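You operate a simulated robot arm through the tools that you are given. There is no shell and no other tool. Be economical: measure what you need, move in short steps, check, and stop when the job is done.

You run a simulated two-armed robot. Do the job below in one go: nothing can be reset, and whatever is moved stays where it is left.

## Task
Hold the test box, plug the sensor in, show 120 on the monitor, then switch both off; leave it plugged.

The check looks at the end state, three seconds after you hand in, the way a careful person would. Anything else that was tipped, shoved, dropped, spilled or broken makes it a failure.

## Robot
Two 7-joint arms with two-finger parallel grippers on one trunk, on a base that drives. Base frame: it is fixed to the floor where the robot stands at the start and does not move with it; the origin is under the middle of the robot, x ahead of it, y to its left, z up. Units: m, degrees, N and s.
The left shoulder is at the start at [0.07, 0.163, 1.395], the right one opposite. With the tool pointing down near the work surface each hand reaches from about 0.1 to 0.84 m from the robot's upright axis, wherever it stands, measured 20 degrees to its own side. Places, roughly: monitor [-0.6, -0.8, 0.7]; monitor power key [-0.6, -0.7, 1.2]; rate knob [0.6, 0.3, 0.9]; test box key [0.6, 0.2, 0.9]; test box socket [0.6, 0.2, 0.9]. Payload 3.43 kg a hand.
Tool frame (each hand has its own): the origin (TCP) lies between the finger pads and is the grasp point; the fingertips stand 0.034 m ahead of it; z points along the fingers, y is the line along which they close. Largest opening 0.128 m; finger width 0.024, thickness 0.012; the body of the gripper, 0.048 by 0.13 m, starts 0.096 m behind the TCP.
Orientation is that of the tool frame in the base frame, as a unit quaternion [w, x, y, z]. With the fingers straight down and closing along the base's y, the tool's x points along the base's -x, its y along +y and its z along -z.

## Interface
- The arms move only by the tool jog_arm. It takes "left_rows", "right_rows" or both (then of equal length, played together; a hand with none holds still); each is a list of rows, each an object (a shift or turn left out is 0, a gripper value left out holds the last) with "rot": the turn, a rotation vector about the tool's x, y, z in units of 45 degrees (1.0 is 45 degrees), a list of three; "offset": the shift along the tool's x, y, z in units of 200 mm (1.0 is 200 mm), a list of three; "jaw": the closure in counts, from 0 (fully open) to 255 (shut). In form: [{"rot": [ax, ay, az], "offset": [x, y, z], "jaw": jaw}, ...]. A call has 1 to 10 rows; each row is the pose to reach, as a shift and turn from the pose commanded when the call began, along the tool's axes at that moment. A call with a number of a shift or a turn outside -1 to 1 is refused whole. Each row takes 0.2 s and may step no farther than 0.05 m and 8.6 degrees from the row before; otherwise, or with a gripper value out of range, the whole call is refused. A pose out of reach is approached as far as the arm can. The call stops where the force on the tool passes 90 N (or 10 N more than at its start, if that is more) or the arm is blocked; 0.2 s more then pass. Each finger travels about 0.153 m/s and halts on what it meets, pressing with about 20 N; the grip force reading is that of the motor and also rises with nothing between the fingers. The clock runs only during rows and for 0.2 s after the last one: add rows that repeat a pose to give the fingers time. It gives the time, the measured TCP pose, the force on the tool (base axes), the opening and the grip force at its end, in the units of the frame above (readings bear some noise), with the torque about the TCP (base axes, N m) and any sound that the robot's microphone picked up, and new pictures: "views" is both (left out), scene, wrist or none (wrist: the cameras of the hands that moved).
- Cameras (640 x 400 px; columns grow to the right, rows downward): "scene" is now at [0.0959, -0.0521, 1.6133]; the picture's right is [-0.72, -0.69, 0.00], its down [-0.57, 0.60, -0.57] and it looks along [0.39, -0.41, -0.82] (base axes); focal length 214 px, centre (320, 200). "left" rides on the left gripper at [0.076, 0.011, -0.16] in its tool frame; the picture's right is [-0.15, 0.99, 0.00], its down [-0.88, -0.13, -0.46] and it looks along [-0.45, -0.07, 0.89] (tool axes); focal length 234 px, centre (320, 200). "right" rides on the right gripper at [0.076, -0.011, -0.16] in its tool frame; the picture's right is [0.15, 0.99, 0.00], its down [-0.88, 0.13, -0.46] and it looks along [-0.45, 0.07, 0.89] (tool axes); focal length 234 px, centre (320, 200). There is no depth. A picture from a camera that has moved, and an enlarged one, comes with that camera's place and axes in the base frame and with its lens. The place of the scene camera against the robot may be out by one fixed shift of up to 0.025 m in any direction.
- lift_body(by): slides the trunk up (or, below 0, down) by that many m; the arms and the scene camera ride with it, the base frame stays. It gives what a move gives, with no picture.
- base_move(legs): drives the robot by 1 to 6 legs, each [ahead, left, turn to the left] in m, m and degrees, along the robot's own axes; the way and the turn of a leg run together, so that a leg with both is an arc; at most 1.5 m and 180 degrees a leg. The arms and the cameras ride along, it lands a little off, and it stops where it bumps. It gives what a move gives, and a new picture of the scene camera.
- head_to(pan, tilt): turns the head with the scene camera to pan (to the left, within 86 degrees either way) and tilt (down, from -29 to 69), counted from straight ahead of the robot. It gives what a move gives, and a new picture of the scene camera.
- close_up(camera, box): a new picture of the part [left, top, right, bottom] of that camera's present view, enlarged. The clock stands still meanwhile.
- sign_off(): hands the job in; it is judged then, once.

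Work in short steps. Places have to be worked out from the pictures, the camera data and where the tool is seen: move nearer, look again, correct. Check each grasp and each placing, and mend what went wrong. You have 120 turns and 260 pictures in all, those below and enlarged ones among them. Open the grippers and draw the arms clear of the work before you hand the job in, unless the task says otherwise; then end with one line.

The tools are called after "Emit:" as a command line: name --argument value ..., lists and objects as JSON in quotes. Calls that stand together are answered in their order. jog_arm: Moves the arms, as the interface text tells. Its arguments: {"type":"object","properties":{"left_rows":{"type":"array"},"right_rows":{"type":"array"},"views":{"type":"string","enum":["both","scene","wrist","none"]}},"required":[]} The other tools are called the same way: lift_body (by) slides the trunk up or down; base_move (legs) drives the base; head_to (pan, tilt) turns the head that bears the scene camera; close_up (camera, box) takes an enlarged picture of a part of a camera's view; sign_off () hands the job in.

At the start:

```text
time: 0.0
left_eef_pos: [0.4558, 0.2533, 1.3045]
left_tcp_rot: [-0.002, 0.0, 1.0, 0.0]
left_ft_force: [0.8, -0.1, -0.1]
left_ft_torque: [0.0, -0.02, 0.02]
left_grip_width: 0.1281
left_grip_force: 0.1
right_eef_pos: [0.4115, -0.159, 1.321]
right_tcp_rot: [0.0, 0.0, 1.0, 0.0]
right_ft_force: [0.1, 0.7, 0.2]
right_ft_torque: [0.01, -0.02, -0.01]
right_grip_width: 0.1281
right_grip_force: 0.1
trunk travel left (down, up): [-0.875, 0.065]
robot x, y, heading: [0.0012, -0.0046, 0.0]
head pan, tilt: [-46.5, 55.5]
```

scene: 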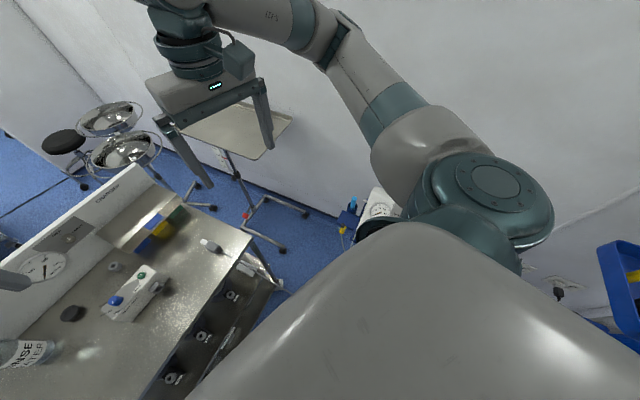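
right: 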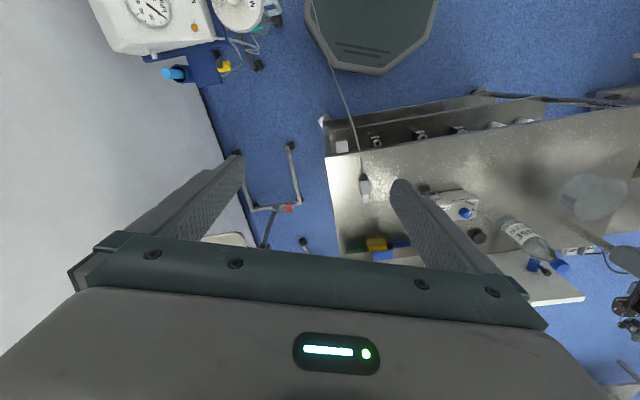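
left: 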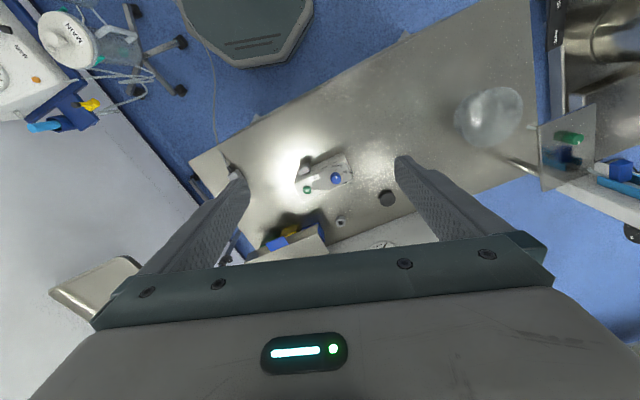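

The bench with the test box is ahead; I'll turn the head to look at it.

Emit:
head_to --pan 10 --tilt 50

Emit:
close_up --camera "left" --box '[220, 130, 420, 255]'

Emit:
close_up --camera "right" --box '[300, 90, 620, 290]'

Emit:
close_up --camera "right" --box '[80, 0, 320, 150]'

```text
time: 1.3
left_eef_pos: [0.456, 0.253, 1.3056]
left_tcp_rot: [0.0, 0.0, 1.0, -0.001]
left_ft_force: [-0.5, 0.2, -0.3]
left_ft_torque: [0.0, 0.0, -0.01]
left_grip_width: 0.1282
left_grip_force: 0.0
right_eef_pos: [0.4114, -0.1593, 1.3208]
right_tcp_rot: [0.001, 0.0, 1.0, 0.0]
right_ft_force: [-1.1, 0.4, 0.9]
right_ft_torque: [0.0, -0.02, -0.03]
right_grip_width: 0.128
right_grip_force: 0.0
trunk travel left (down, up): [-0.875, 0.065]
robot x, y, heading: [0.0011, 0.0009, -0.3]
head pan, tilt: [10.0, 50.0]
camera scene: at [0.1224, 0.0131, 1.6205], right [0.17, -0.98, 0.0], down [-0.75, -0.13, -0.64], along [0.63, 0.11, -0.77], focal length 214 px, centre (320, 200)
```

scene: 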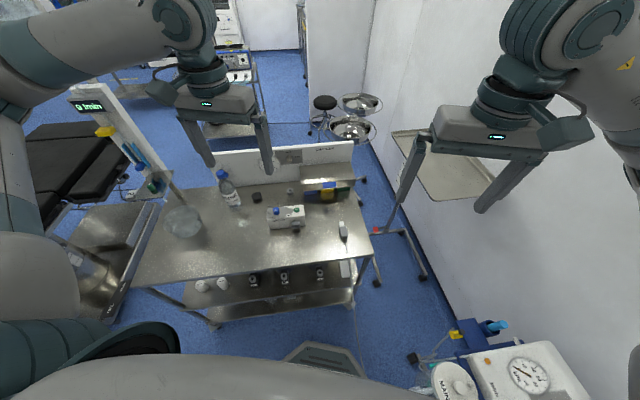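

```text
3.20 times, centred on (320, 192) of left
camera zoom: at [0.3812, 0.2654, 1.466], right [0.15, 0.99, 0.0], down [0.88, -0.13, 0.45], along [0.45, -0.07, -0.89], focal length 749 px, centre (320, 224)
```

zoom: 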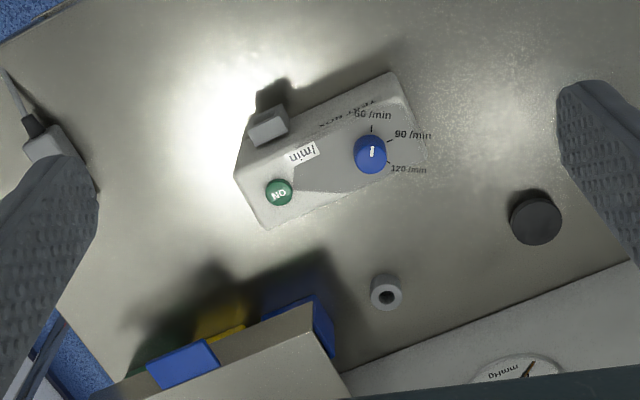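

```text
2.00 times, centred on (460, 190) of right
camera zoom: at [0.3348, -0.1698, 1.4807], right [-0.15, 0.99, 0.0], down [0.88, 0.13, 0.46], along [0.45, 0.07, -0.89], focal length 468 px, centre (40, 220)
```

zoom: 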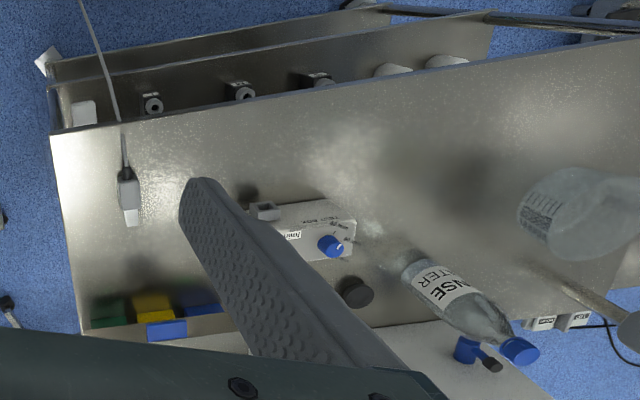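

```text
2.67 times, centred on (200, 75) of right
camera zoom: at [0.3348, -0.1698, 1.4807], right [-0.15, 0.99, 0.0], down [0.88, 0.13, 0.46], along [0.45, 0.07, -0.89], focal length 624 px, centre (640, 533)
```

zoom: 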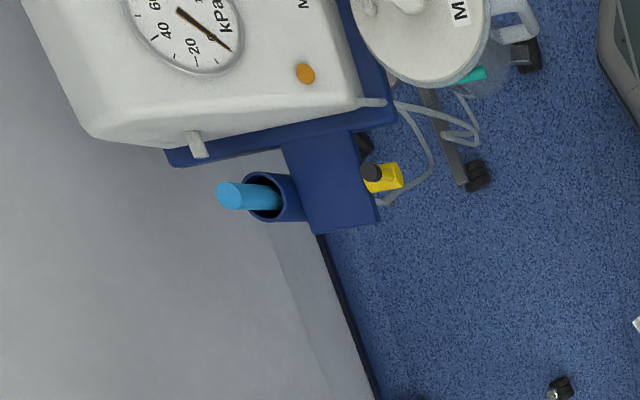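

The sensor plug lies on the bench's right side and the test box near the middle. I look closer at the display on the left and at the bench.

Emit:
close_up --camera "scene" --box '[50, 80, 210, 180]'

Emit:
close_up --camera "scene" --box '[200, 130, 392, 250]'

Emit:
head_to --pan -86 --tilt 25

```text
4.00 times, centred on (130, 130) of scene
camera zoom: at [0.1224, 0.0131, 1.6205], right [0.17, -0.98, 0.0], down [-0.75, -0.13, -0.64], along [0.63, 0.11, -0.77], focal length 858 px, centre (1080, 480)
```

zoom: 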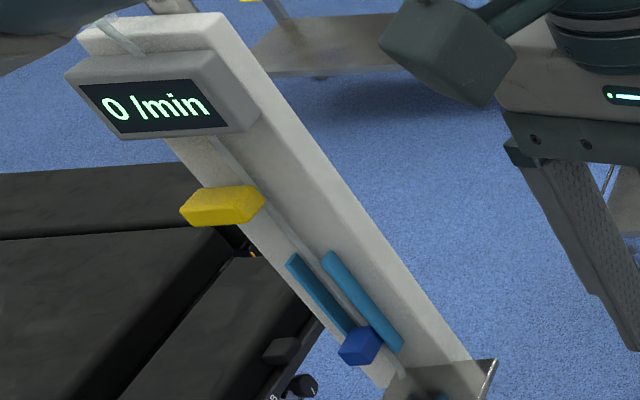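

```text
3.33 times, centred on (296, 190) of scene
camera zoom: at [0.1224, 0.0131, 1.6205], right [0.17, -0.98, 0.0], down [-0.75, -0.13, -0.64], along [0.63, 0.11, -0.77], focal length 715 px, centre (400, 233)
```

zoom: 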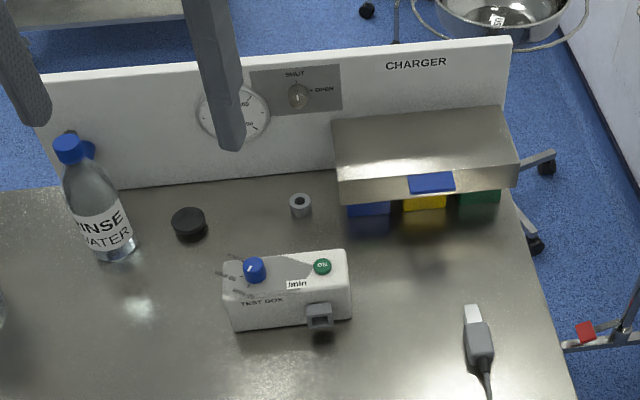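

```text
time: 3.0
left_eef_pos: [0.4541, 0.2544, 1.3058]
left_tcp_rot: [0.0, 0.0, 1.0, -0.001]
left_ft_force: [-0.1, -0.7, 0.1]
left_ft_torque: [0.0, 0.02, 0.0]
left_grip_width: 0.128
left_grip_force: 0.0
right_eef_pos: [0.4117, -0.1601, 1.3212]
right_tcp_rot: [0.0, 0.0, 1.0, 0.0]
right_ft_force: [0.0, 0.9, 0.1]
right_ft_torque: [0.03, -0.01, 0.01]
right_grip_width: 0.1282
right_grip_force: 0.0
trunk travel left (down, up): [-0.875, 0.065]
robot x, y, heading: [0.0019, -0.0024, 0.1]
head pan, tilt: [-85.9, 25.0]
camera scene: at [0.0532, -0.0921, 1.658], right [-1.0, -0.07, 0.0], down [-0.03, 0.42, -0.91], along [0.06, -0.9, -0.42], focal length 214 px, centre (320, 200)
```

scene: 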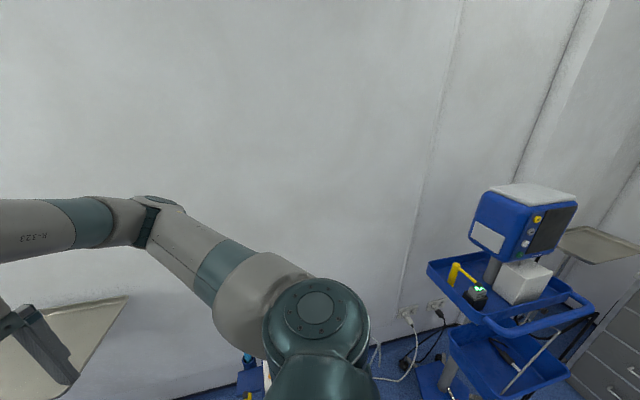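

The blue monitor on a trolley is at right-rear; zooming.

Emit:
close_up --camera "scene" --box '[420, 170, 612, 290]'

Emit:
close_up --camera "scene" --box '[350, 230, 640, 400]'

```text
3.33 times, centred on (516, 230) of scene
camera zoom: at [0.0532, -0.0921, 1.658], right [-1.0, -0.07, 0.0], down [-0.03, 0.42, -0.91], along [0.06, -0.9, -0.42], focal length 715 px, centre (-333, 100)
```

zoom: 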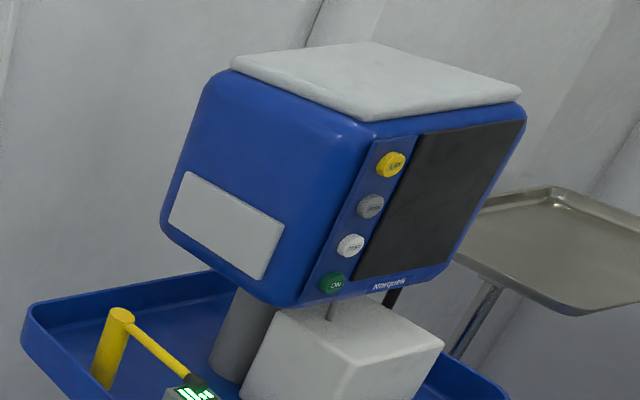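

```text
2.21 times, centred on (495, 315) of scene
camera zoom: at [0.0532, -0.0921, 1.658], right [-1.0, -0.07, 0.0], down [-0.03, 0.42, -0.91], along [0.06, -0.9, -0.42], focal length 473 px, centre (-66, -54)
```

zoom: 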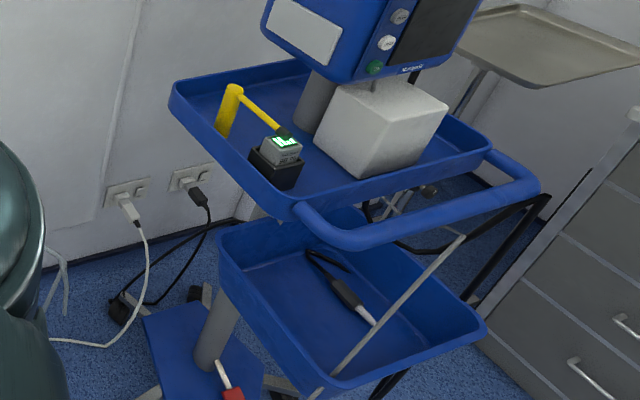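

Box is about at (0.62, 0.23), rotated ~16°, socket facing the robot; plug about at (0.595, 0.0) pointing away. I bring the right hand over the plug for a closer look and start yawing the left hand.

Emit:
jog_arm --right_rows '[{"offset": [-0.1, 0.1, 0.14]}, {"offset": [-0.2, 0.2, 0.28]}, {"offset": [-0.3, 0.35, 0.43]}, {"offset": [-0.4, 0.5, 0.57]}, {"offset": [-0.5, 0.6, 0.71]}, {"offset": [-0.55, 0.7, 0.85]}, {"offset": [-0.6, 0.75, 1.0]}]' --left_rows '[{"rot": [0, 0, 0.14]}, {"rot": [0, 0, 0.28]}, {"rot": [0, 0, 0.42]}, {"rot": [0, 0, 0.56]}, {"rot": [0, 0, 0.7]}, {"rot": [0, 0, 0.85]}, {"rot": [0, 0, 1.0]}]' --views "wrist"

Emit:
head_to --pan 12 --tilt 55

```text
time: 4.6
left_eef_pos: [0.4566, 0.2543, 1.3043]
left_tcp_rot: [0.0, 0.384, 0.923, -0.001]
left_ft_force: [-0.1, 1.0, -0.1]
left_ft_torque: [0.02, 0.03, 0.02]
left_grip_width: 0.1284
left_grip_force: 0.1
right_eef_pos: [0.5317, -0.0091, 1.1202]
right_tcp_rot: [-0.001, 0.0, 1.0, 0.0]
right_ft_force: [0.3, 0.2, 0.2]
right_ft_torque: [0.02, 0.03, 0.02]
right_grip_width: 0.128
right_grip_force: 0.2
trunk travel left (down, up): [-0.875, 0.065]
robot x, y, heading: [0.0009, -0.0026, 0.1]
head pan, tilt: [-85.9, 25.0]
camera right: at [0.4559, -0.0185, 1.2803], right [-0.15, 0.99, 0.0], down [0.88, 0.13, 0.45], along [0.45, 0.07, -0.89], focal length 234 px, centre (320, 200)
camera left: at [0.4124, 0.3165, 1.4654], right [0.8, 0.59, 0.0], down [0.53, -0.71, 0.46], along [0.27, -0.37, -0.89], focal length 234 px, centre (320, 200)
```

right: 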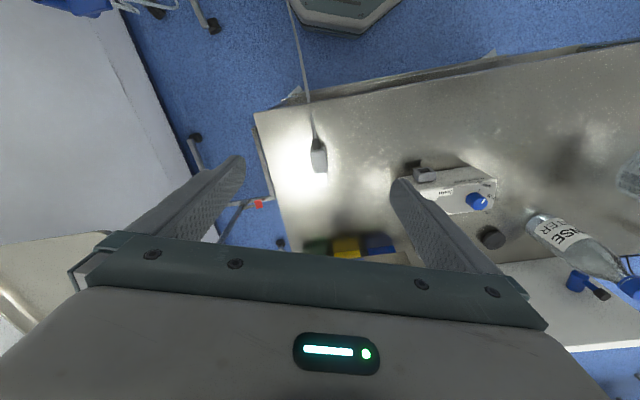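
left: 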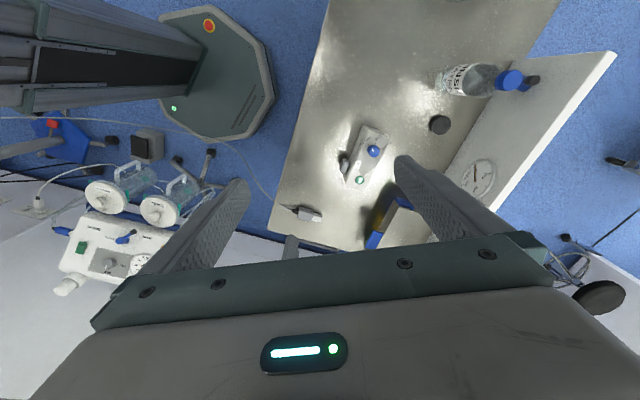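

```text
time: 6.3
left_eef_pos: [0.4567, 0.2547, 1.3047]
left_tcp_rot: [0.0, 0.383, 0.924, -0.001]
left_ft_force: [-0.5, 0.4, 0.9]
left_ft_torque: [-0.01, 0.0, 0.01]
left_grip_width: 0.128
left_grip_force: 0.1
right_eef_pos: [0.5298, -0.0096, 1.122]
right_tcp_rot: [0.0, 0.0, 1.0, -0.001]
right_ft_force: [-0.4, -0.5, 0.0]
right_ft_torque: [0.0, 0.0, -0.04]
right_grip_width: 0.128
right_grip_force: 0.0
trunk travel left (down, up): [-0.875, 0.065]
robot x, y, heading: [0.0006, 0.001, -0.1]
head pan, tilt: [12.0, 55.0]
camera scene: at [0.1173, 0.0149, 1.614], right [0.21, -0.98, 0.0], down [-0.8, -0.17, -0.57], along [0.56, 0.12, -0.82], focal length 214 px, centre (320, 200)
```

scene: 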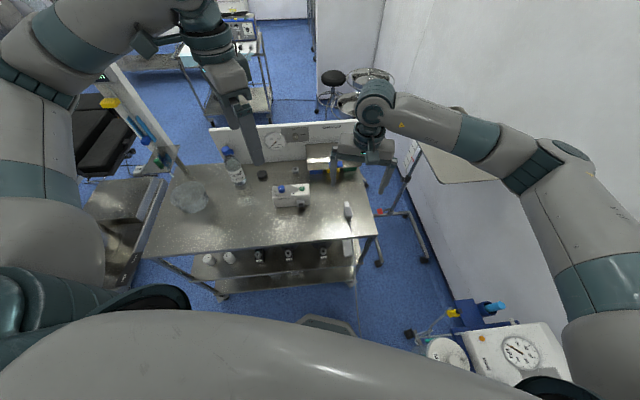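

Zoom on plug and box from the right camera.

Emit:
close_up --camera "right" --box '[270, 120, 366, 180]'

Emit:
close_up --camera "right" --box '[390, 140, 518, 220]'

```text
6.67 times, centred on (318, 150) of right
camera zoom: at [0.4551, -0.0192, 1.2812], right [-0.15, 0.99, 0.0], down [0.88, 0.13, 0.46], along [0.45, 0.07, -0.89], focal length 1561 px, centre (333, 533)
```

zoom: 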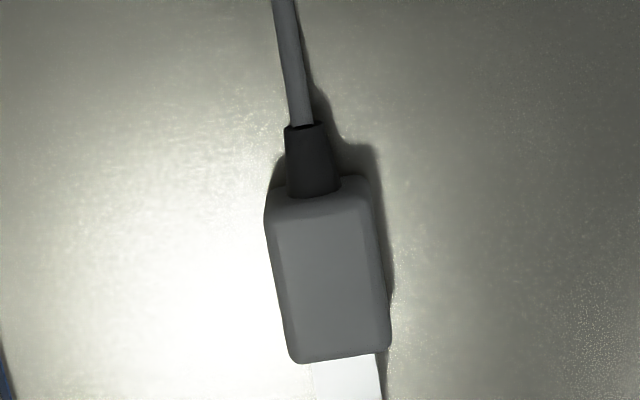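

```text
5.00 times, centred on (454, 180) of right
camera zoom: at [0.4551, -0.0192, 1.2812], right [-0.15, 0.99, 0.0], down [0.88, 0.13, 0.46], along [0.45, 0.07, -0.89], focal length 1171 px, centre (-350, 300)
```

zoom: 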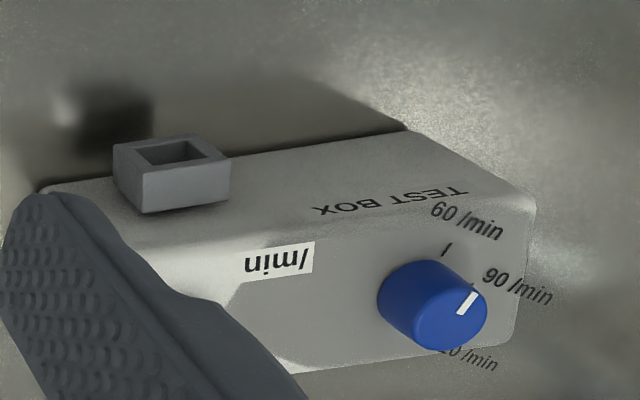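

Plug body ≈(0.588, 0.0), yaw ≈17° like the bench; the knob is at 90. Next I bring the left hand over the box end and check from there.

Emit:
jog_arm --left_rows '[{"rot": [0, 0, 0.1], "offset": [-0.04, 0.13, 0.16]}, {"rot": [0, 0, 0.2], "offset": [-0.08, 0.26, 0.33]}, {"rot": [0, 0, 0.3], "offset": [-0.12, 0.39, 0.5]}, {"rot": [0, 0, 0.4], "offset": [-0.16, 0.52, 0.66]}, {"rot": [0, 0, 0.5], "offset": [-0.2, 0.65, 0.83]}, {"rot": [0, 0, 0.62], "offset": [-0.24, 0.77, 1.0]}]' --views "wrist"

```text
time: 7.7
left_eef_pos: [0.5995, 0.3275, 1.1044]
left_tcp_rot: [0.0, 0.593, 0.805, 0.0]
left_ft_force: [0.5, -0.2, 0.3]
left_ft_torque: [-0.01, 0.0, 0.0]
left_grip_width: 0.1279
left_grip_force: 0.1
right_eef_pos: [0.5327, -0.0082, 1.1204]
right_tcp_rot: [0.0, -0.001, 1.0, -0.001]
right_ft_force: [0.7, -0.3, -0.2]
right_ft_torque: [0.0, 0.02, 0.0]
right_grip_width: 0.1278
right_grip_force: 0.1
trunk travel left (down, up): [-0.875, 0.065]
robot x, y, heading: [-0.0005, 0.0019, 0.2]
head pan, tilt: [12.0, 55.0]
camera left: at [0.5893, 0.404, 1.2649], right [0.99, 0.15, 0.0], down [0.13, -0.88, 0.46], along [0.07, -0.45, -0.89], focal length 234 px, centre (320, 200)
```

left: 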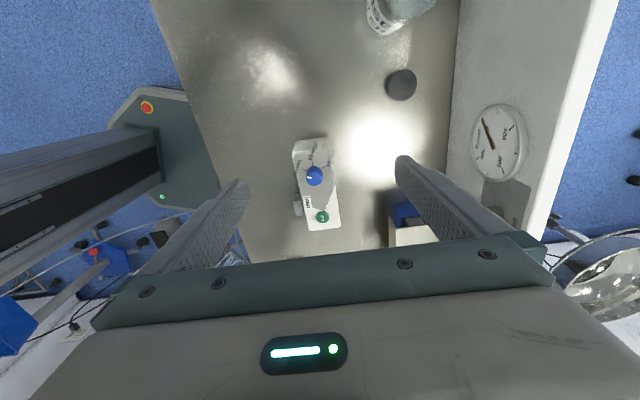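

Emit:
close_up --camera "left" --box '[248, 130, 376, 240]'

```text
3.64 times, centred on (312, 185) of left
camera zoom: at [0.5893, 0.404, 1.2649], right [0.99, 0.15, 0.0], down [0.13, -0.88, 0.46], along [0.07, -0.45, -0.89], focal length 852 px, centre (349, 254)
```

zoom: 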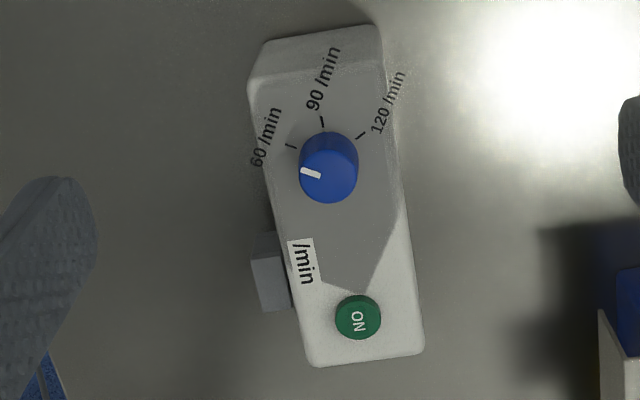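

Pointer is at 60. Triangulated: box centre ≈(0.613,0.234), top z≈0.905, socket opening ≈(0.571,0.192,0.876). I tilt the left hand outward above the box's left end and lower the right hand toward the plug.

Emit:
jog_arm --left_rows '[{"rot": [0, -0.13, 0], "offset": [-0.025, -0.012, 0.09], "jaw": 60}, {"rot": [0, -0.26, 0], "offset": [-0.05, -0.025, 0.18]}, {"rot": [0, -0.39, 0], "offset": [-0.075, -0.037, 0.27]}, {"rot": [0, -0.52, 0], "offset": [-0.1, -0.05, 0.36]}, {"rot": [0, -0.65, 0], "offset": [-0.125, -0.062, 0.45]}, {"rot": [0, -0.78, 0], "offset": [-0.147, -0.075, 0.52]}]' --right_rows '[{"rot": [0, 0, -0.07], "offset": [-0.04, 0, 0.15], "jaw": 95}, {"rot": [0, 0, -0.14], "offset": [-0.08, 0, 0.3]}, {"rot": [0, 0, -0.21], "offset": [-0.12, 0.01, 0.45]}, {"rot": [0, 0, -0.28], "offset": [-0.15, 0.01, 0.6]}, {"rot": [0, 0, -0.34], "offset": [-0.18, 0.02, 0.73]}, {"rot": [0, 0, -0.385], "offset": [-0.21, 0.02, 0.85]}]'

Emit:
close_up --camera "scene" --box '[230, 130, 390, 230]'

```text
time: 9.1
left_eef_pos: [0.5915, 0.2972, 1.0018]
left_tcp_rot: [0.244, 0.566, 0.767, -0.179]
left_ft_force: [1.0, -0.2, 0.4]
left_ft_torque: [-0.02, 0.02, 0.04]
left_grip_width: 0.0979
left_grip_force: 0.1
right_eef_pos: [0.5733, -0.0042, 0.9507]
right_tcp_rot: [0.001, -0.152, 0.988, 0.0]
right_ft_force: [0.5, -0.7, 0.4]
right_ft_torque: [-0.01, -0.01, -0.01]
right_grip_width: 0.0803
right_grip_force: 0.0
trunk travel left (down, up): [-0.875, 0.065]
robot x, y, heading: [-0.0007, -0.0017, 0.4]
head pan, tilt: [12.0, 55.0]
camera scene: at [0.1172, 0.0157, 1.614], right [0.21, -0.98, 0.0], down [-0.8, -0.17, -0.57], along [0.56, 0.12, -0.82], focal length 214 px, centre (320, 200)
camera right: at [0.5038, -0.036, 1.1096], right [-0.44, 0.9, 0.0], down [0.8, 0.39, 0.46], along [0.41, 0.2, -0.89], focal length 234 px, centre (320, 200)
camera left: at [0.559, 0.4473, 1.0889], right [0.98, 0.18, 0.08], down [0.01, -0.47, 0.88], along [0.2, -0.86, -0.47], focal length 234 px, centre (320, 200)
```

scene: 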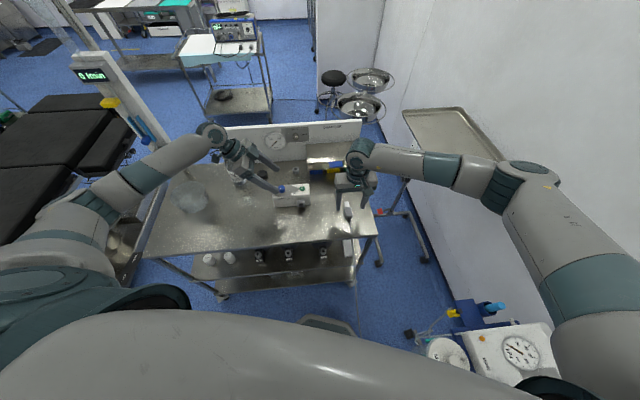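
right: 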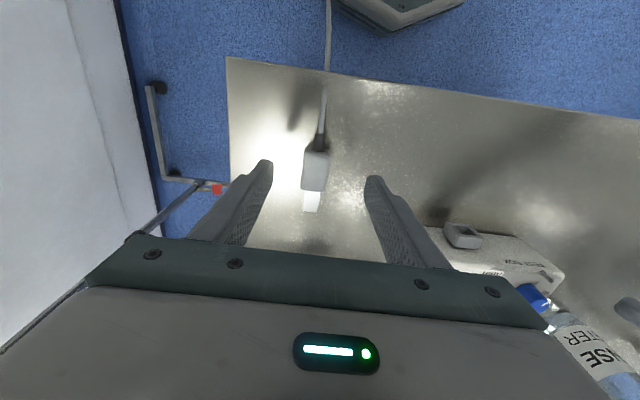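
left: 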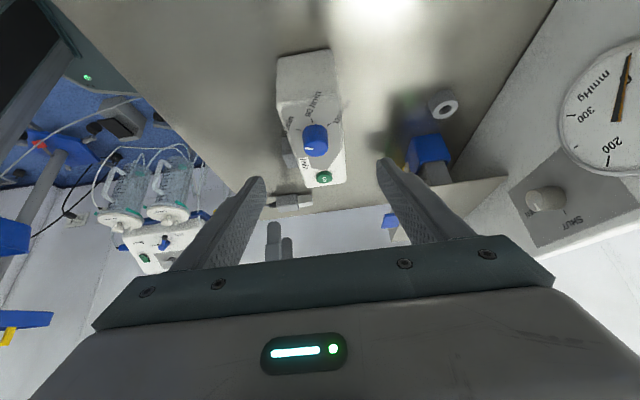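

```text
4.00 times, centred on (310, 180) of scene
camera zoom: at [0.1172, 0.0157, 1.614], right [0.21, -0.98, 0.0], down [-0.8, -0.17, -0.57], along [0.56, 0.12, -0.82], focal length 858 px, centre (360, 280)
```

zoom: 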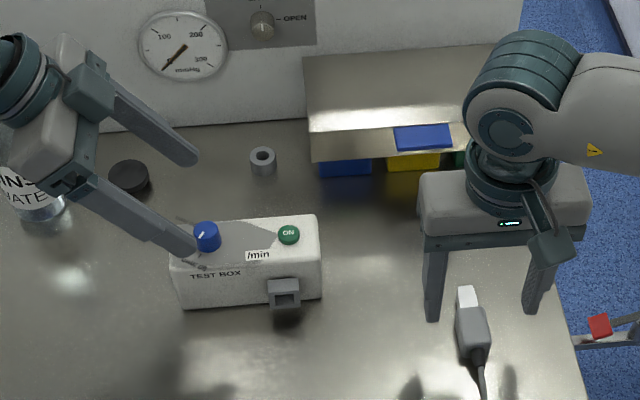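

Left fingers straddle the box. I lower the left hand, and look at the plug closely.

Emit:
jog_arm --left_rows '[{"offset": [0.08, 0, 0.12]}, {"offset": [0.16, 0, 0.24]}, {"offset": [0.24, 0, 0.35]}, {"offset": [0.32, 0, 0.46]}]' --views "wrist"

Emit:
close_up --camera "right" --box '[240, 100, 400, 220]'

Emit:
close_up --camera "scene" --box '[230, 130, 390, 230]'

```text
time: 10.1
left_eef_pos: [0.5917, 0.2955, 0.8883]
left_tcp_rot: [0.243, 0.566, 0.767, -0.179]
left_ft_force: [-0.1, -0.6, -0.1]
left_ft_torque: [0.0, -0.02, 0.01]
left_grip_width: 0.0978
left_grip_force: 0.1
right_eef_pos: [0.5729, -0.0045, 0.9486]
right_tcp_rot: [0.0, -0.151, 0.989, 0.0]
right_ft_force: [-0.7, 0.5, 0.5]
right_ft_torque: [0.04, -0.01, 0.04]
right_grip_width: 0.0804
right_grip_force: 0.1
trunk travel left (down, up): [-0.875, 0.065]
robot x, y, heading: [0.0019, 0.0018, 0.1]
head pan, tilt: [12.0, 55.0]
camera left: at [0.5589, 0.4461, 0.9766], right [0.98, 0.18, 0.08], down [0.01, -0.48, 0.88], along [0.19, -0.86, -0.47], focal length 234 px, centre (320, 200)
```

left: 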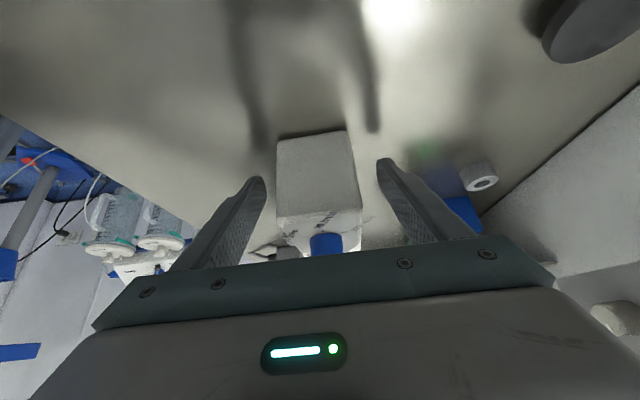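

```text
3.33 times, centred on (320, 160) of right
camera zoom: at [0.504, -0.0363, 1.1097], right [-0.43, 0.9, 0.0], down [0.8, 0.39, 0.46], along [0.41, 0.2, -0.89], focal length 781 px, centre (320, 333)
```

zoom: 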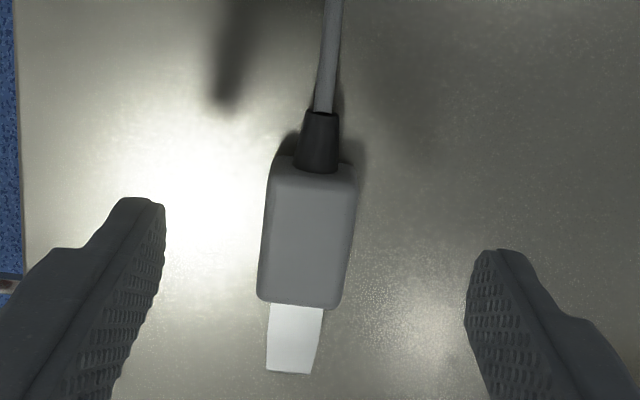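

```text
4.00 times, centred on (310, 180) of scene
camera zoom: at [0.1176, 0.0152, 1.614], right [0.21, -0.98, 0.0], down [-0.8, -0.17, -0.57], along [0.56, 0.12, -0.82], focal length 858 px, centre (360, 280)
```

zoom: 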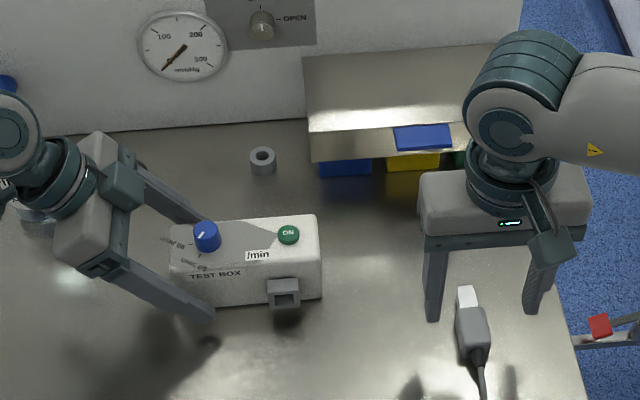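

Plug body centre ≈(0.591,0.001,0.85), yaw matches. I shift the left hand 2 cm further onto the box and close it, and lower the right hand around the plug.

Emit:
jog_arm --left_rows '[{"offset": [-0.04, 0, 0.028]}, {"offset": [-0.082, 0, 0.057]}, {"offset": [-0.082, 0, 0.057], "jaw": 255}, {"offset": [-0.082, 0, 0.057], "jaw": 255}]' --right_rows '[{"offset": [-0.03, 0, 0.1]}, {"offset": [-0.059, 0.0025, 0.2]}, {"offset": [-0.059, 0.0025, 0.28]}, {"offset": [-0.059, 0.0025, 0.353]}]'

Emit:
close_up --camera "scene" --box '[230, 130, 390, 230]'

```text
time: 11.1
left_eef_pos: [0.598, 0.2757, 0.8874]
left_tcp_rot: [0.242, 0.566, 0.768, -0.179]
left_ft_force: [-0.3, 0.9, 0.4]
left_ft_torque: [-0.01, 0.01, -0.05]
left_grip_width: 0.06
left_grip_force: 20.2
right_eef_pos: [0.5849, -0.0015, 0.8807]
right_tcp_rot: [0.0, -0.15, 0.989, 0.0]
right_ft_force: [0.7, -0.2, 0.7]
right_ft_torque: [0.0, 0.02, 0.02]
right_grip_width: 0.0802
right_grip_force: 0.1
trunk travel left (down, up): [-0.875, 0.065]
robot x, y, heading: [0.0003, -0.0003, -0.2]
head pan, tilt: [12.0, 55.0]
camera scene: at [0.1175, 0.0152, 1.6139], right [0.21, -0.98, 0.0], down [-0.8, -0.17, -0.57], along [0.56, 0.12, -0.82], focal length 214 px, centre (320, 200)
camera right: at [0.5151, -0.0329, 1.0397], right [-0.43, 0.9, 0.0], down [0.8, 0.39, 0.46], along [0.41, 0.2, -0.89], focal length 234 px, centre (320, 200)
camera left: at [0.5651, 0.4266, 0.9767], right [0.98, 0.18, 0.08], down [0.01, -0.48, 0.88], along [0.19, -0.86, -0.47], focal length 234 px, centre (320, 200)
```

scene: 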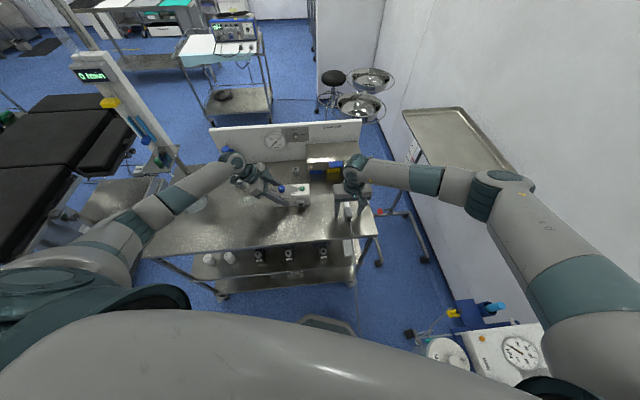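
right: 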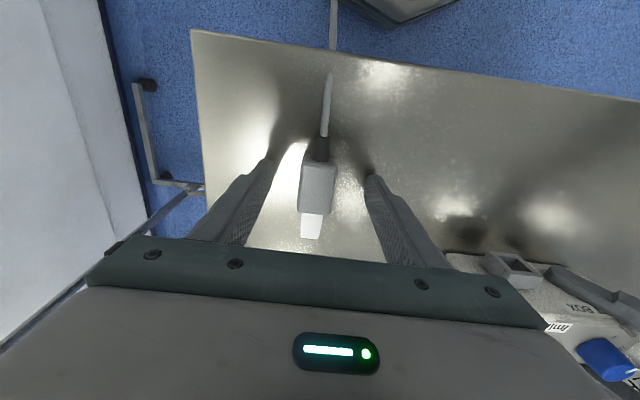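
left: 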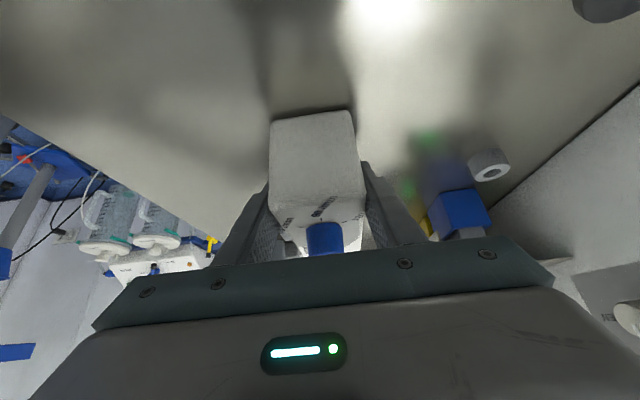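

```text
4.00 times, centred on (310, 180) of scene
camera zoom: at [0.1175, 0.0152, 1.6139], right [0.21, -0.98, 0.0], down [-0.8, -0.17, -0.57], along [0.56, 0.12, -0.82], focal length 858 px, centre (360, 280)
```

zoom: 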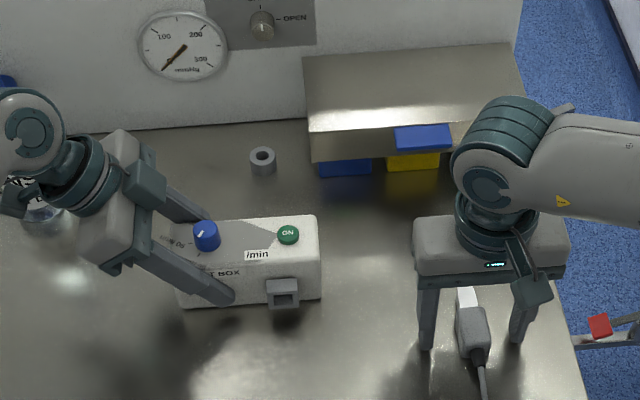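

Box gripped (width 0.060, 20 N). Closing the right fingers on the plug.

Emit:
jog_arm --right_rows '[{"offset": [0, 0, 0.015]}, {"offset": [0, 0, 0.015], "jaw": 255}, {"offset": [0, 0, 0.015], "jaw": 255}, {"offset": [0, 0, 0.015], "jaw": 255}]' --views "wrist"

Emit:
close_up --camera "right" --box '[240, 120, 400, 240]'

```text
time: 12.1
left_eef_pos: [0.5981, 0.2764, 0.8891]
left_tcp_rot: [0.243, 0.566, 0.767, -0.18]
left_ft_force: [1.3, 0.2, -0.2]
left_ft_torque: [0.12, 0.0, 0.02]
left_grip_width: 0.0598
left_grip_force: 20.0
right_eef_pos: [0.5838, -0.0006, 0.8767]
right_tcp_rot: [-0.001, -0.15, 0.989, 0.0]
right_ft_force: [1.1, -0.6, 0.1]
right_ft_torque: [0.0, -0.02, -0.03]
right_grip_width: 0.0291
right_grip_force: 20.2
trunk travel left (down, up): [-0.875, 0.065]
robot x, y, heading: [0.0006, -0.0023, 0.1]
head pan, tilt: [12.0, 55.0]
camera right: at [0.515, -0.0331, 1.0369], right [-0.43, 0.9, 0.0], down [0.8, 0.39, 0.46], along [0.41, 0.2, -0.89], focal length 234 px, centre (320, 200)
```

right: 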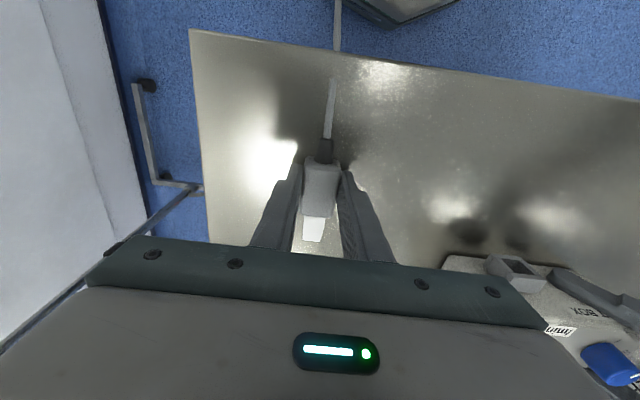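

```text
3.33 times, centred on (320, 180) of right
camera zoom: at [0.515, -0.0331, 1.0369], right [-0.43, 0.9, 0.0], down [0.8, 0.39, 0.46], along [0.41, 0.2, -0.89], focal length 781 px, centre (320, 267)
```

zoom: 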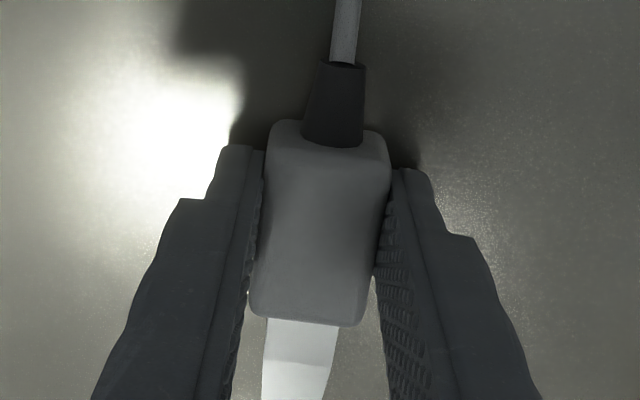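

Plug gripped firmly. Lift and carry it to in front of the socket.

Emit:
jog_arm --right_rows '[{"offset": [0, 0, -0.14]}, {"offset": [0, 0, -0.275]}, {"offset": [0.06, 0.19, -0.275]}, {"offset": [0.12, 0.38, -0.275]}, {"offset": [0.18, 0.57, -0.275]}, {"offset": [0.234, 0.76, -0.275]}, {"offset": [0.234, 0.94, -0.275]}]'

Emit:
close_up --camera "scene" --box '[240, 150, 368, 230]'

Emit:
close_up --camera "right" --box '[240, 120, 400, 240]'

```text
time: 13.7
left_eef_pos: [0.5979, 0.2777, 0.8889]
left_tcp_rot: [0.243, 0.566, 0.767, -0.179]
left_ft_force: [-0.6, 0.0, 0.1]
left_ft_torque: [0.11, 0.06, 0.02]
left_grip_width: 0.06
left_grip_force: 19.5
right_eef_pos: [0.4835, 0.1663, 0.9321]
right_tcp_rot: [0.001, -0.151, 0.989, -0.001]
right_ft_force: [0.6, 0.3, -1.3]
right_ft_torque: [-0.01, -0.01, -0.01]
right_grip_width: 0.0292
right_grip_force: 19.4
trunk travel left (down, up): [-0.875, 0.065]
robot x, y, heading: [-0.0004, -0.0023, -0.1]
head pan, tilt: [12.0, 55.0]
camera scene: at [0.1171, 0.0173, 1.6139], right [0.21, -0.98, 0.0], down [-0.8, -0.17, -0.57], along [0.56, 0.12, -0.82], focal length 214 px, centre (320, 200)
camera right: at [0.4146, 0.1347, 1.0919], right [-0.43, 0.9, 0.0], down [0.8, 0.39, 0.46], along [0.41, 0.2, -0.89], focal length 234 px, centre (320, 200)
```

scene: 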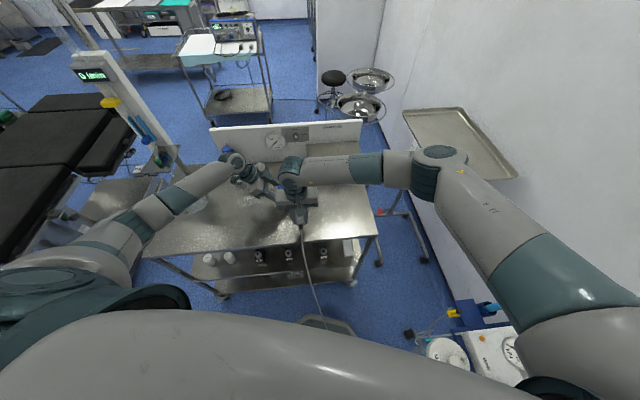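
right: 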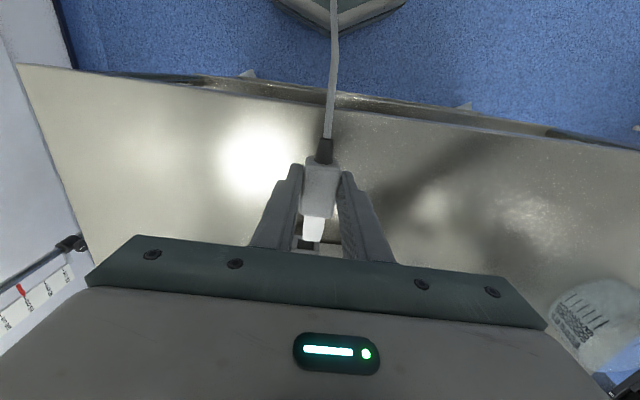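

```text
5.00 times, centred on (304, 190) of scene
camera zoom: at [0.1171, 0.0173, 1.6139], right [0.21, -0.98, 0.0], down [-0.8, -0.17, -0.57], along [0.56, 0.12, -0.82], focal length 1072 px, centre (400, 250)
```

zoom: 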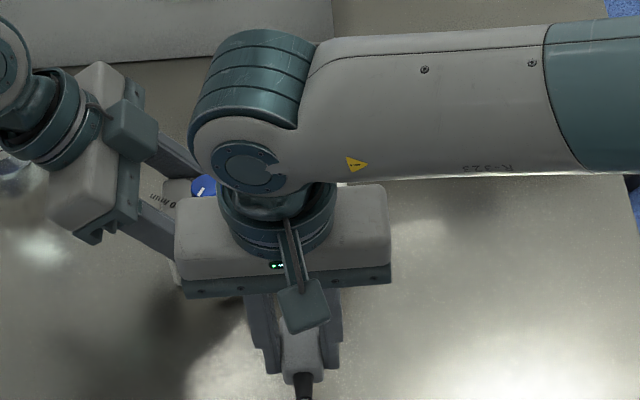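

```text
3.33 times, centred on (320, 180) of right
camera zoom: at [0.4146, 0.1347, 1.0919], right [-0.43, 0.9, 0.0], down [0.8, 0.39, 0.46], along [0.41, 0.2, -0.89], focal length 781 px, centre (320, 267)
```

zoom: 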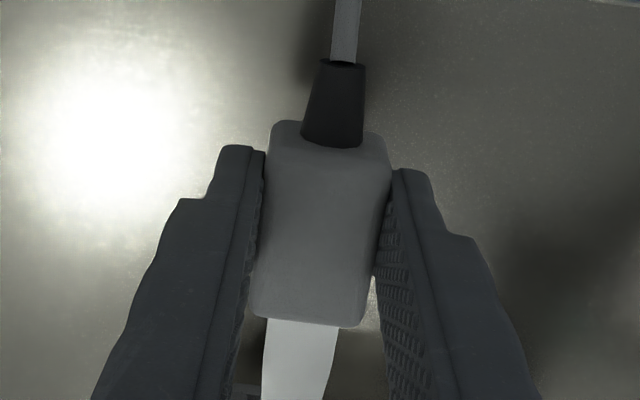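

I look at the tip and socket from both wrist cameras.

Emit:
close_up --camera "right" --box '[272, 195, 368, 255]'

Emit:
close_up --camera "left" --box '[140, 100, 360, 260]'

```text
6.67 times, centred on (320, 225) of right
camera zoom: at [0.4146, 0.1347, 1.0919], right [-0.43, 0.9, 0.0], down [0.8, 0.39, 0.46], along [0.41, 0.2, -0.89], focal length 1561 px, centre (320, 33)
```

zoom: 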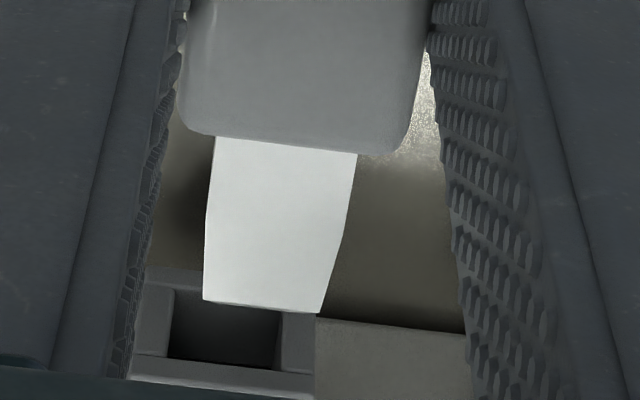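

```text
2.50 times, centred on (250, 180) of left
camera zoom: at [0.565, 0.4279, 0.9765], right [0.98, 0.18, 0.08], down [0.01, -0.47, 0.88], along [0.19, -0.86, -0.47], focal length 585 px, centre (495, 250)
```

zoom: 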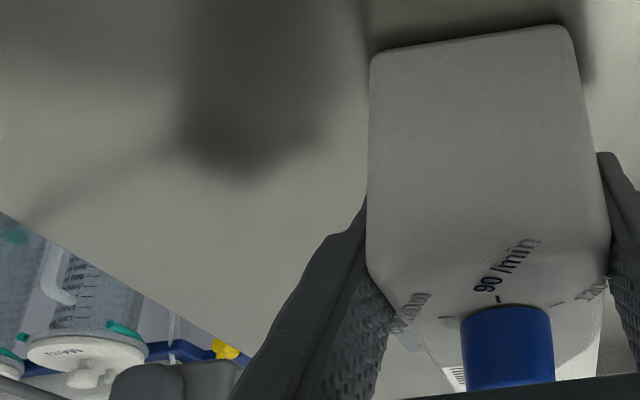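

The right-wrist view confirms the socket opening ≈(0.571,0.193,0.877) and the tip laterally ≈+3 mm of TCP. I back off and lower so the left camera can see the plug's height.

Emit:
jog_arm --right_rows '[{"offset": [0.2, 0, 0.05]}, {"offset": [0.4, 0, 0.15]}, {"offset": [0.45, 0, 0.26]}]' --views "none"

Emit:
close_up --camera "left" --box '[100, 140, 300, 265]'

Emit:
close_up --camera "scene" --box '[240, 150, 368, 230]'

```text
time: 14.5
left_eef_pos: [0.598, 0.2761, 0.8889]
left_tcp_rot: [0.242, 0.566, 0.767, -0.18]
left_ft_force: [-0.3, 1.0, -1.3]
left_ft_torque: [0.08, 0.05, -0.01]
left_grip_width: 0.0597
left_grip_force: 19.4
right_eef_pos: [0.3984, 0.1386, 0.8804]
right_tcp_rot: [0.0, -0.15, 0.989, 0.001]
right_ft_force: [0.8, 0.8, -0.1]
right_ft_torque: [0.0, 0.01, 0.02]
right_grip_width: 0.0292
right_grip_force: 20.0
trunk travel left (down, up): [-0.875, 0.065]
robot x, y, heading: [-0.0012, -0.0033, 0.2]
head pan, tilt: [12.0, 55.0]
```

```text
3.20 times, centred on (200, 202) of left
camera zoom: at [0.5655, 0.4266, 0.9767], right [0.98, 0.18, 0.08], down [0.01, -0.48, 0.88], along [0.19, -0.86, -0.47], focal length 749 px, centre (704, 192)
```

zoom: 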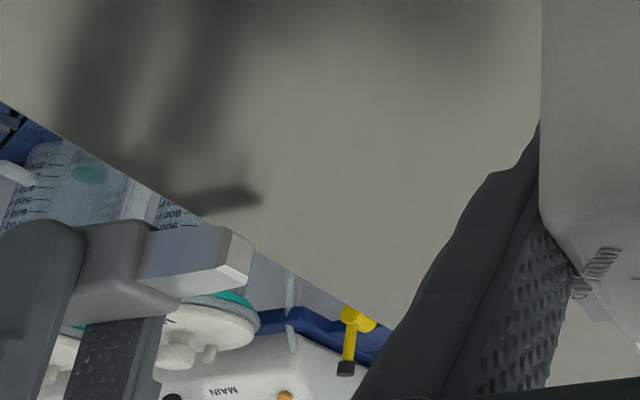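

```text
5.00 times, centred on (304, 190) of scene
camera zoom: at [0.1181, 0.0149, 1.6139], right [0.21, -0.98, 0.0], down [-0.8, -0.17, -0.57], along [0.56, 0.12, -0.82], focal length 1072 px, centre (400, 250)
```

zoom: 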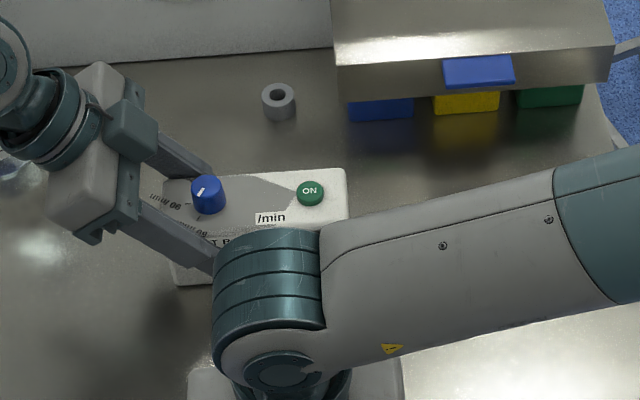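

Tip centre ≈23 mm below TCP, 58 mm ahead, ~1 mm lateral; opening centre z≈0.876. I move to ~8 mm in front of the socket at that height and check.

Emit:
jog_arm --right_rows '[{"offset": [-0.1, -0.016, -0.0925]}, {"offset": [-0.3, -0.016, -0.0925]}, {"offset": [-0.5, -0.016, -0.0925]}, {"offset": [-0.58, -0.016, -0.0925]}]' --views "none"

Emit:
close_up --camera "right" --box '[272, 195, 368, 255]'

Emit:
close_up --camera "left" --box '[180, 140, 340, 265]'

```text
time: 15.5
left_eef_pos: [0.5991, 0.2758, 0.8897]
left_tcp_rot: [0.242, 0.567, 0.767, -0.18]
left_ft_force: [-0.4, -0.3, -0.2]
left_ft_torque: [0.11, 0.04, -0.02]
left_grip_width: 0.06
left_grip_force: 19.9
right_eef_pos: [0.5099, 0.1695, 0.8981]
right_tcp_rot: [-0.001, -0.15, 0.989, 0.0]
right_ft_force: [-0.1, 0.1, -1.7]
right_ft_torque: [-0.01, 0.03, -0.03]
right_grip_width: 0.0289
right_grip_force: 20.2
trunk travel left (down, up): [-0.875, 0.065]
robot x, y, heading: [-0.0008, -0.0009, -0.1]
head pan, tilt: [12.0, 55.0]
```

```text
6.67 times, centred on (320, 225) of right
camera zoom: at [0.4411, 0.1371, 1.0578], right [-0.43, 0.9, 0.0], down [0.8, 0.39, 0.46], along [0.41, 0.2, -0.89], focal length 1561 px, centre (320, 33)
```

zoom: 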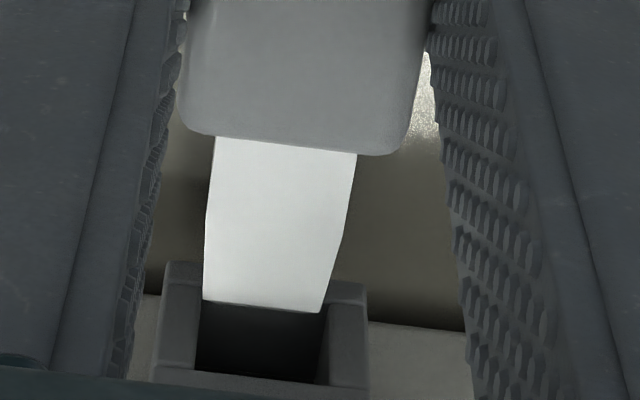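

```text
3.20 times, centred on (260, 202) of left
camera zoom: at [0.5653, 0.4268, 0.9768], right [0.98, 0.18, 0.08], down [0.01, -0.48, 0.88], along [0.19, -0.86, -0.47], focal length 749 px, centre (512, 192)
```

zoom: 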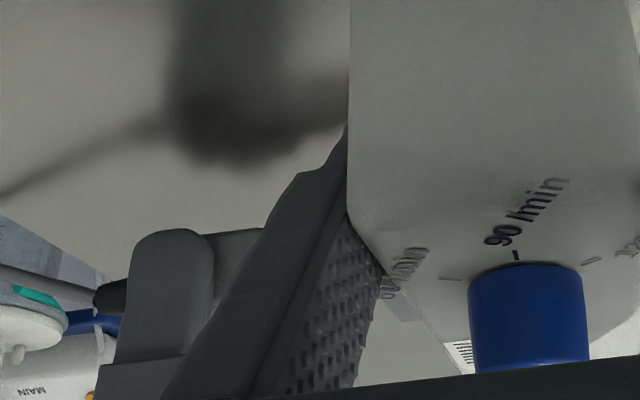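

Alignment looks good (tip centred on the opening). Advance 7 mm and check again.

Emit:
jog_arm --right_rows '[{"offset": [-0.018, 0.003, 0]}, {"offset": [-0.035, 0.003, 0]}]' --views "none"

Emit:
close_up --camera "right" --box '[288, 210, 352, 250]'

```text
time: 16.1
left_eef_pos: [0.5986, 0.2758, 0.8899]
left_tcp_rot: [0.242, 0.565, 0.768, -0.179]
left_ft_force: [0.1, -0.6, 0.0]
left_ft_torque: [0.14, 0.05, 0.01]
left_grip_width: 0.06
left_grip_force: 19.8
right_eef_pos: [0.5168, 0.1724, 0.8981]
right_tcp_rot: [0.0, -0.15, 0.989, 0.0]
right_ft_force: [1.1, 0.0, -0.9]
right_ft_torque: [-0.04, 0.01, 0.0]
right_grip_width: 0.0289
right_grip_force: 19.8
trunk travel left (down, up): [-0.875, 0.065]
robot x, y, heading: [-0.0, -0.0009, 0.2]
head pan, tilt: [12.0, 55.0]
```

```text
10.00 times, centred on (320, 230) of right
camera zoom: at [0.447, 0.14, 1.0581], right [-0.43, 0.9, 0.0], down [0.8, 0.39, 0.46], along [0.41, 0.2, -0.89], focal length 2342 px, centre (320, -100)
```

zoom: 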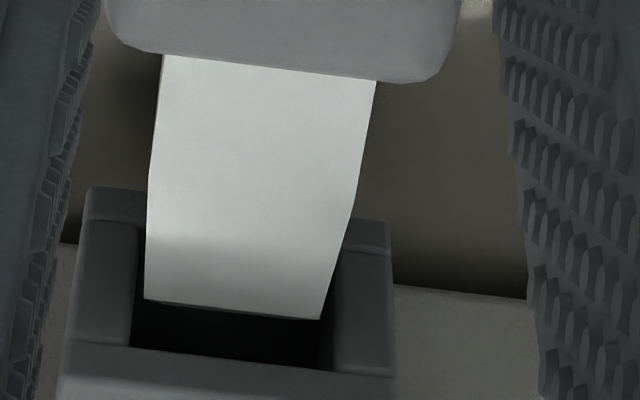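

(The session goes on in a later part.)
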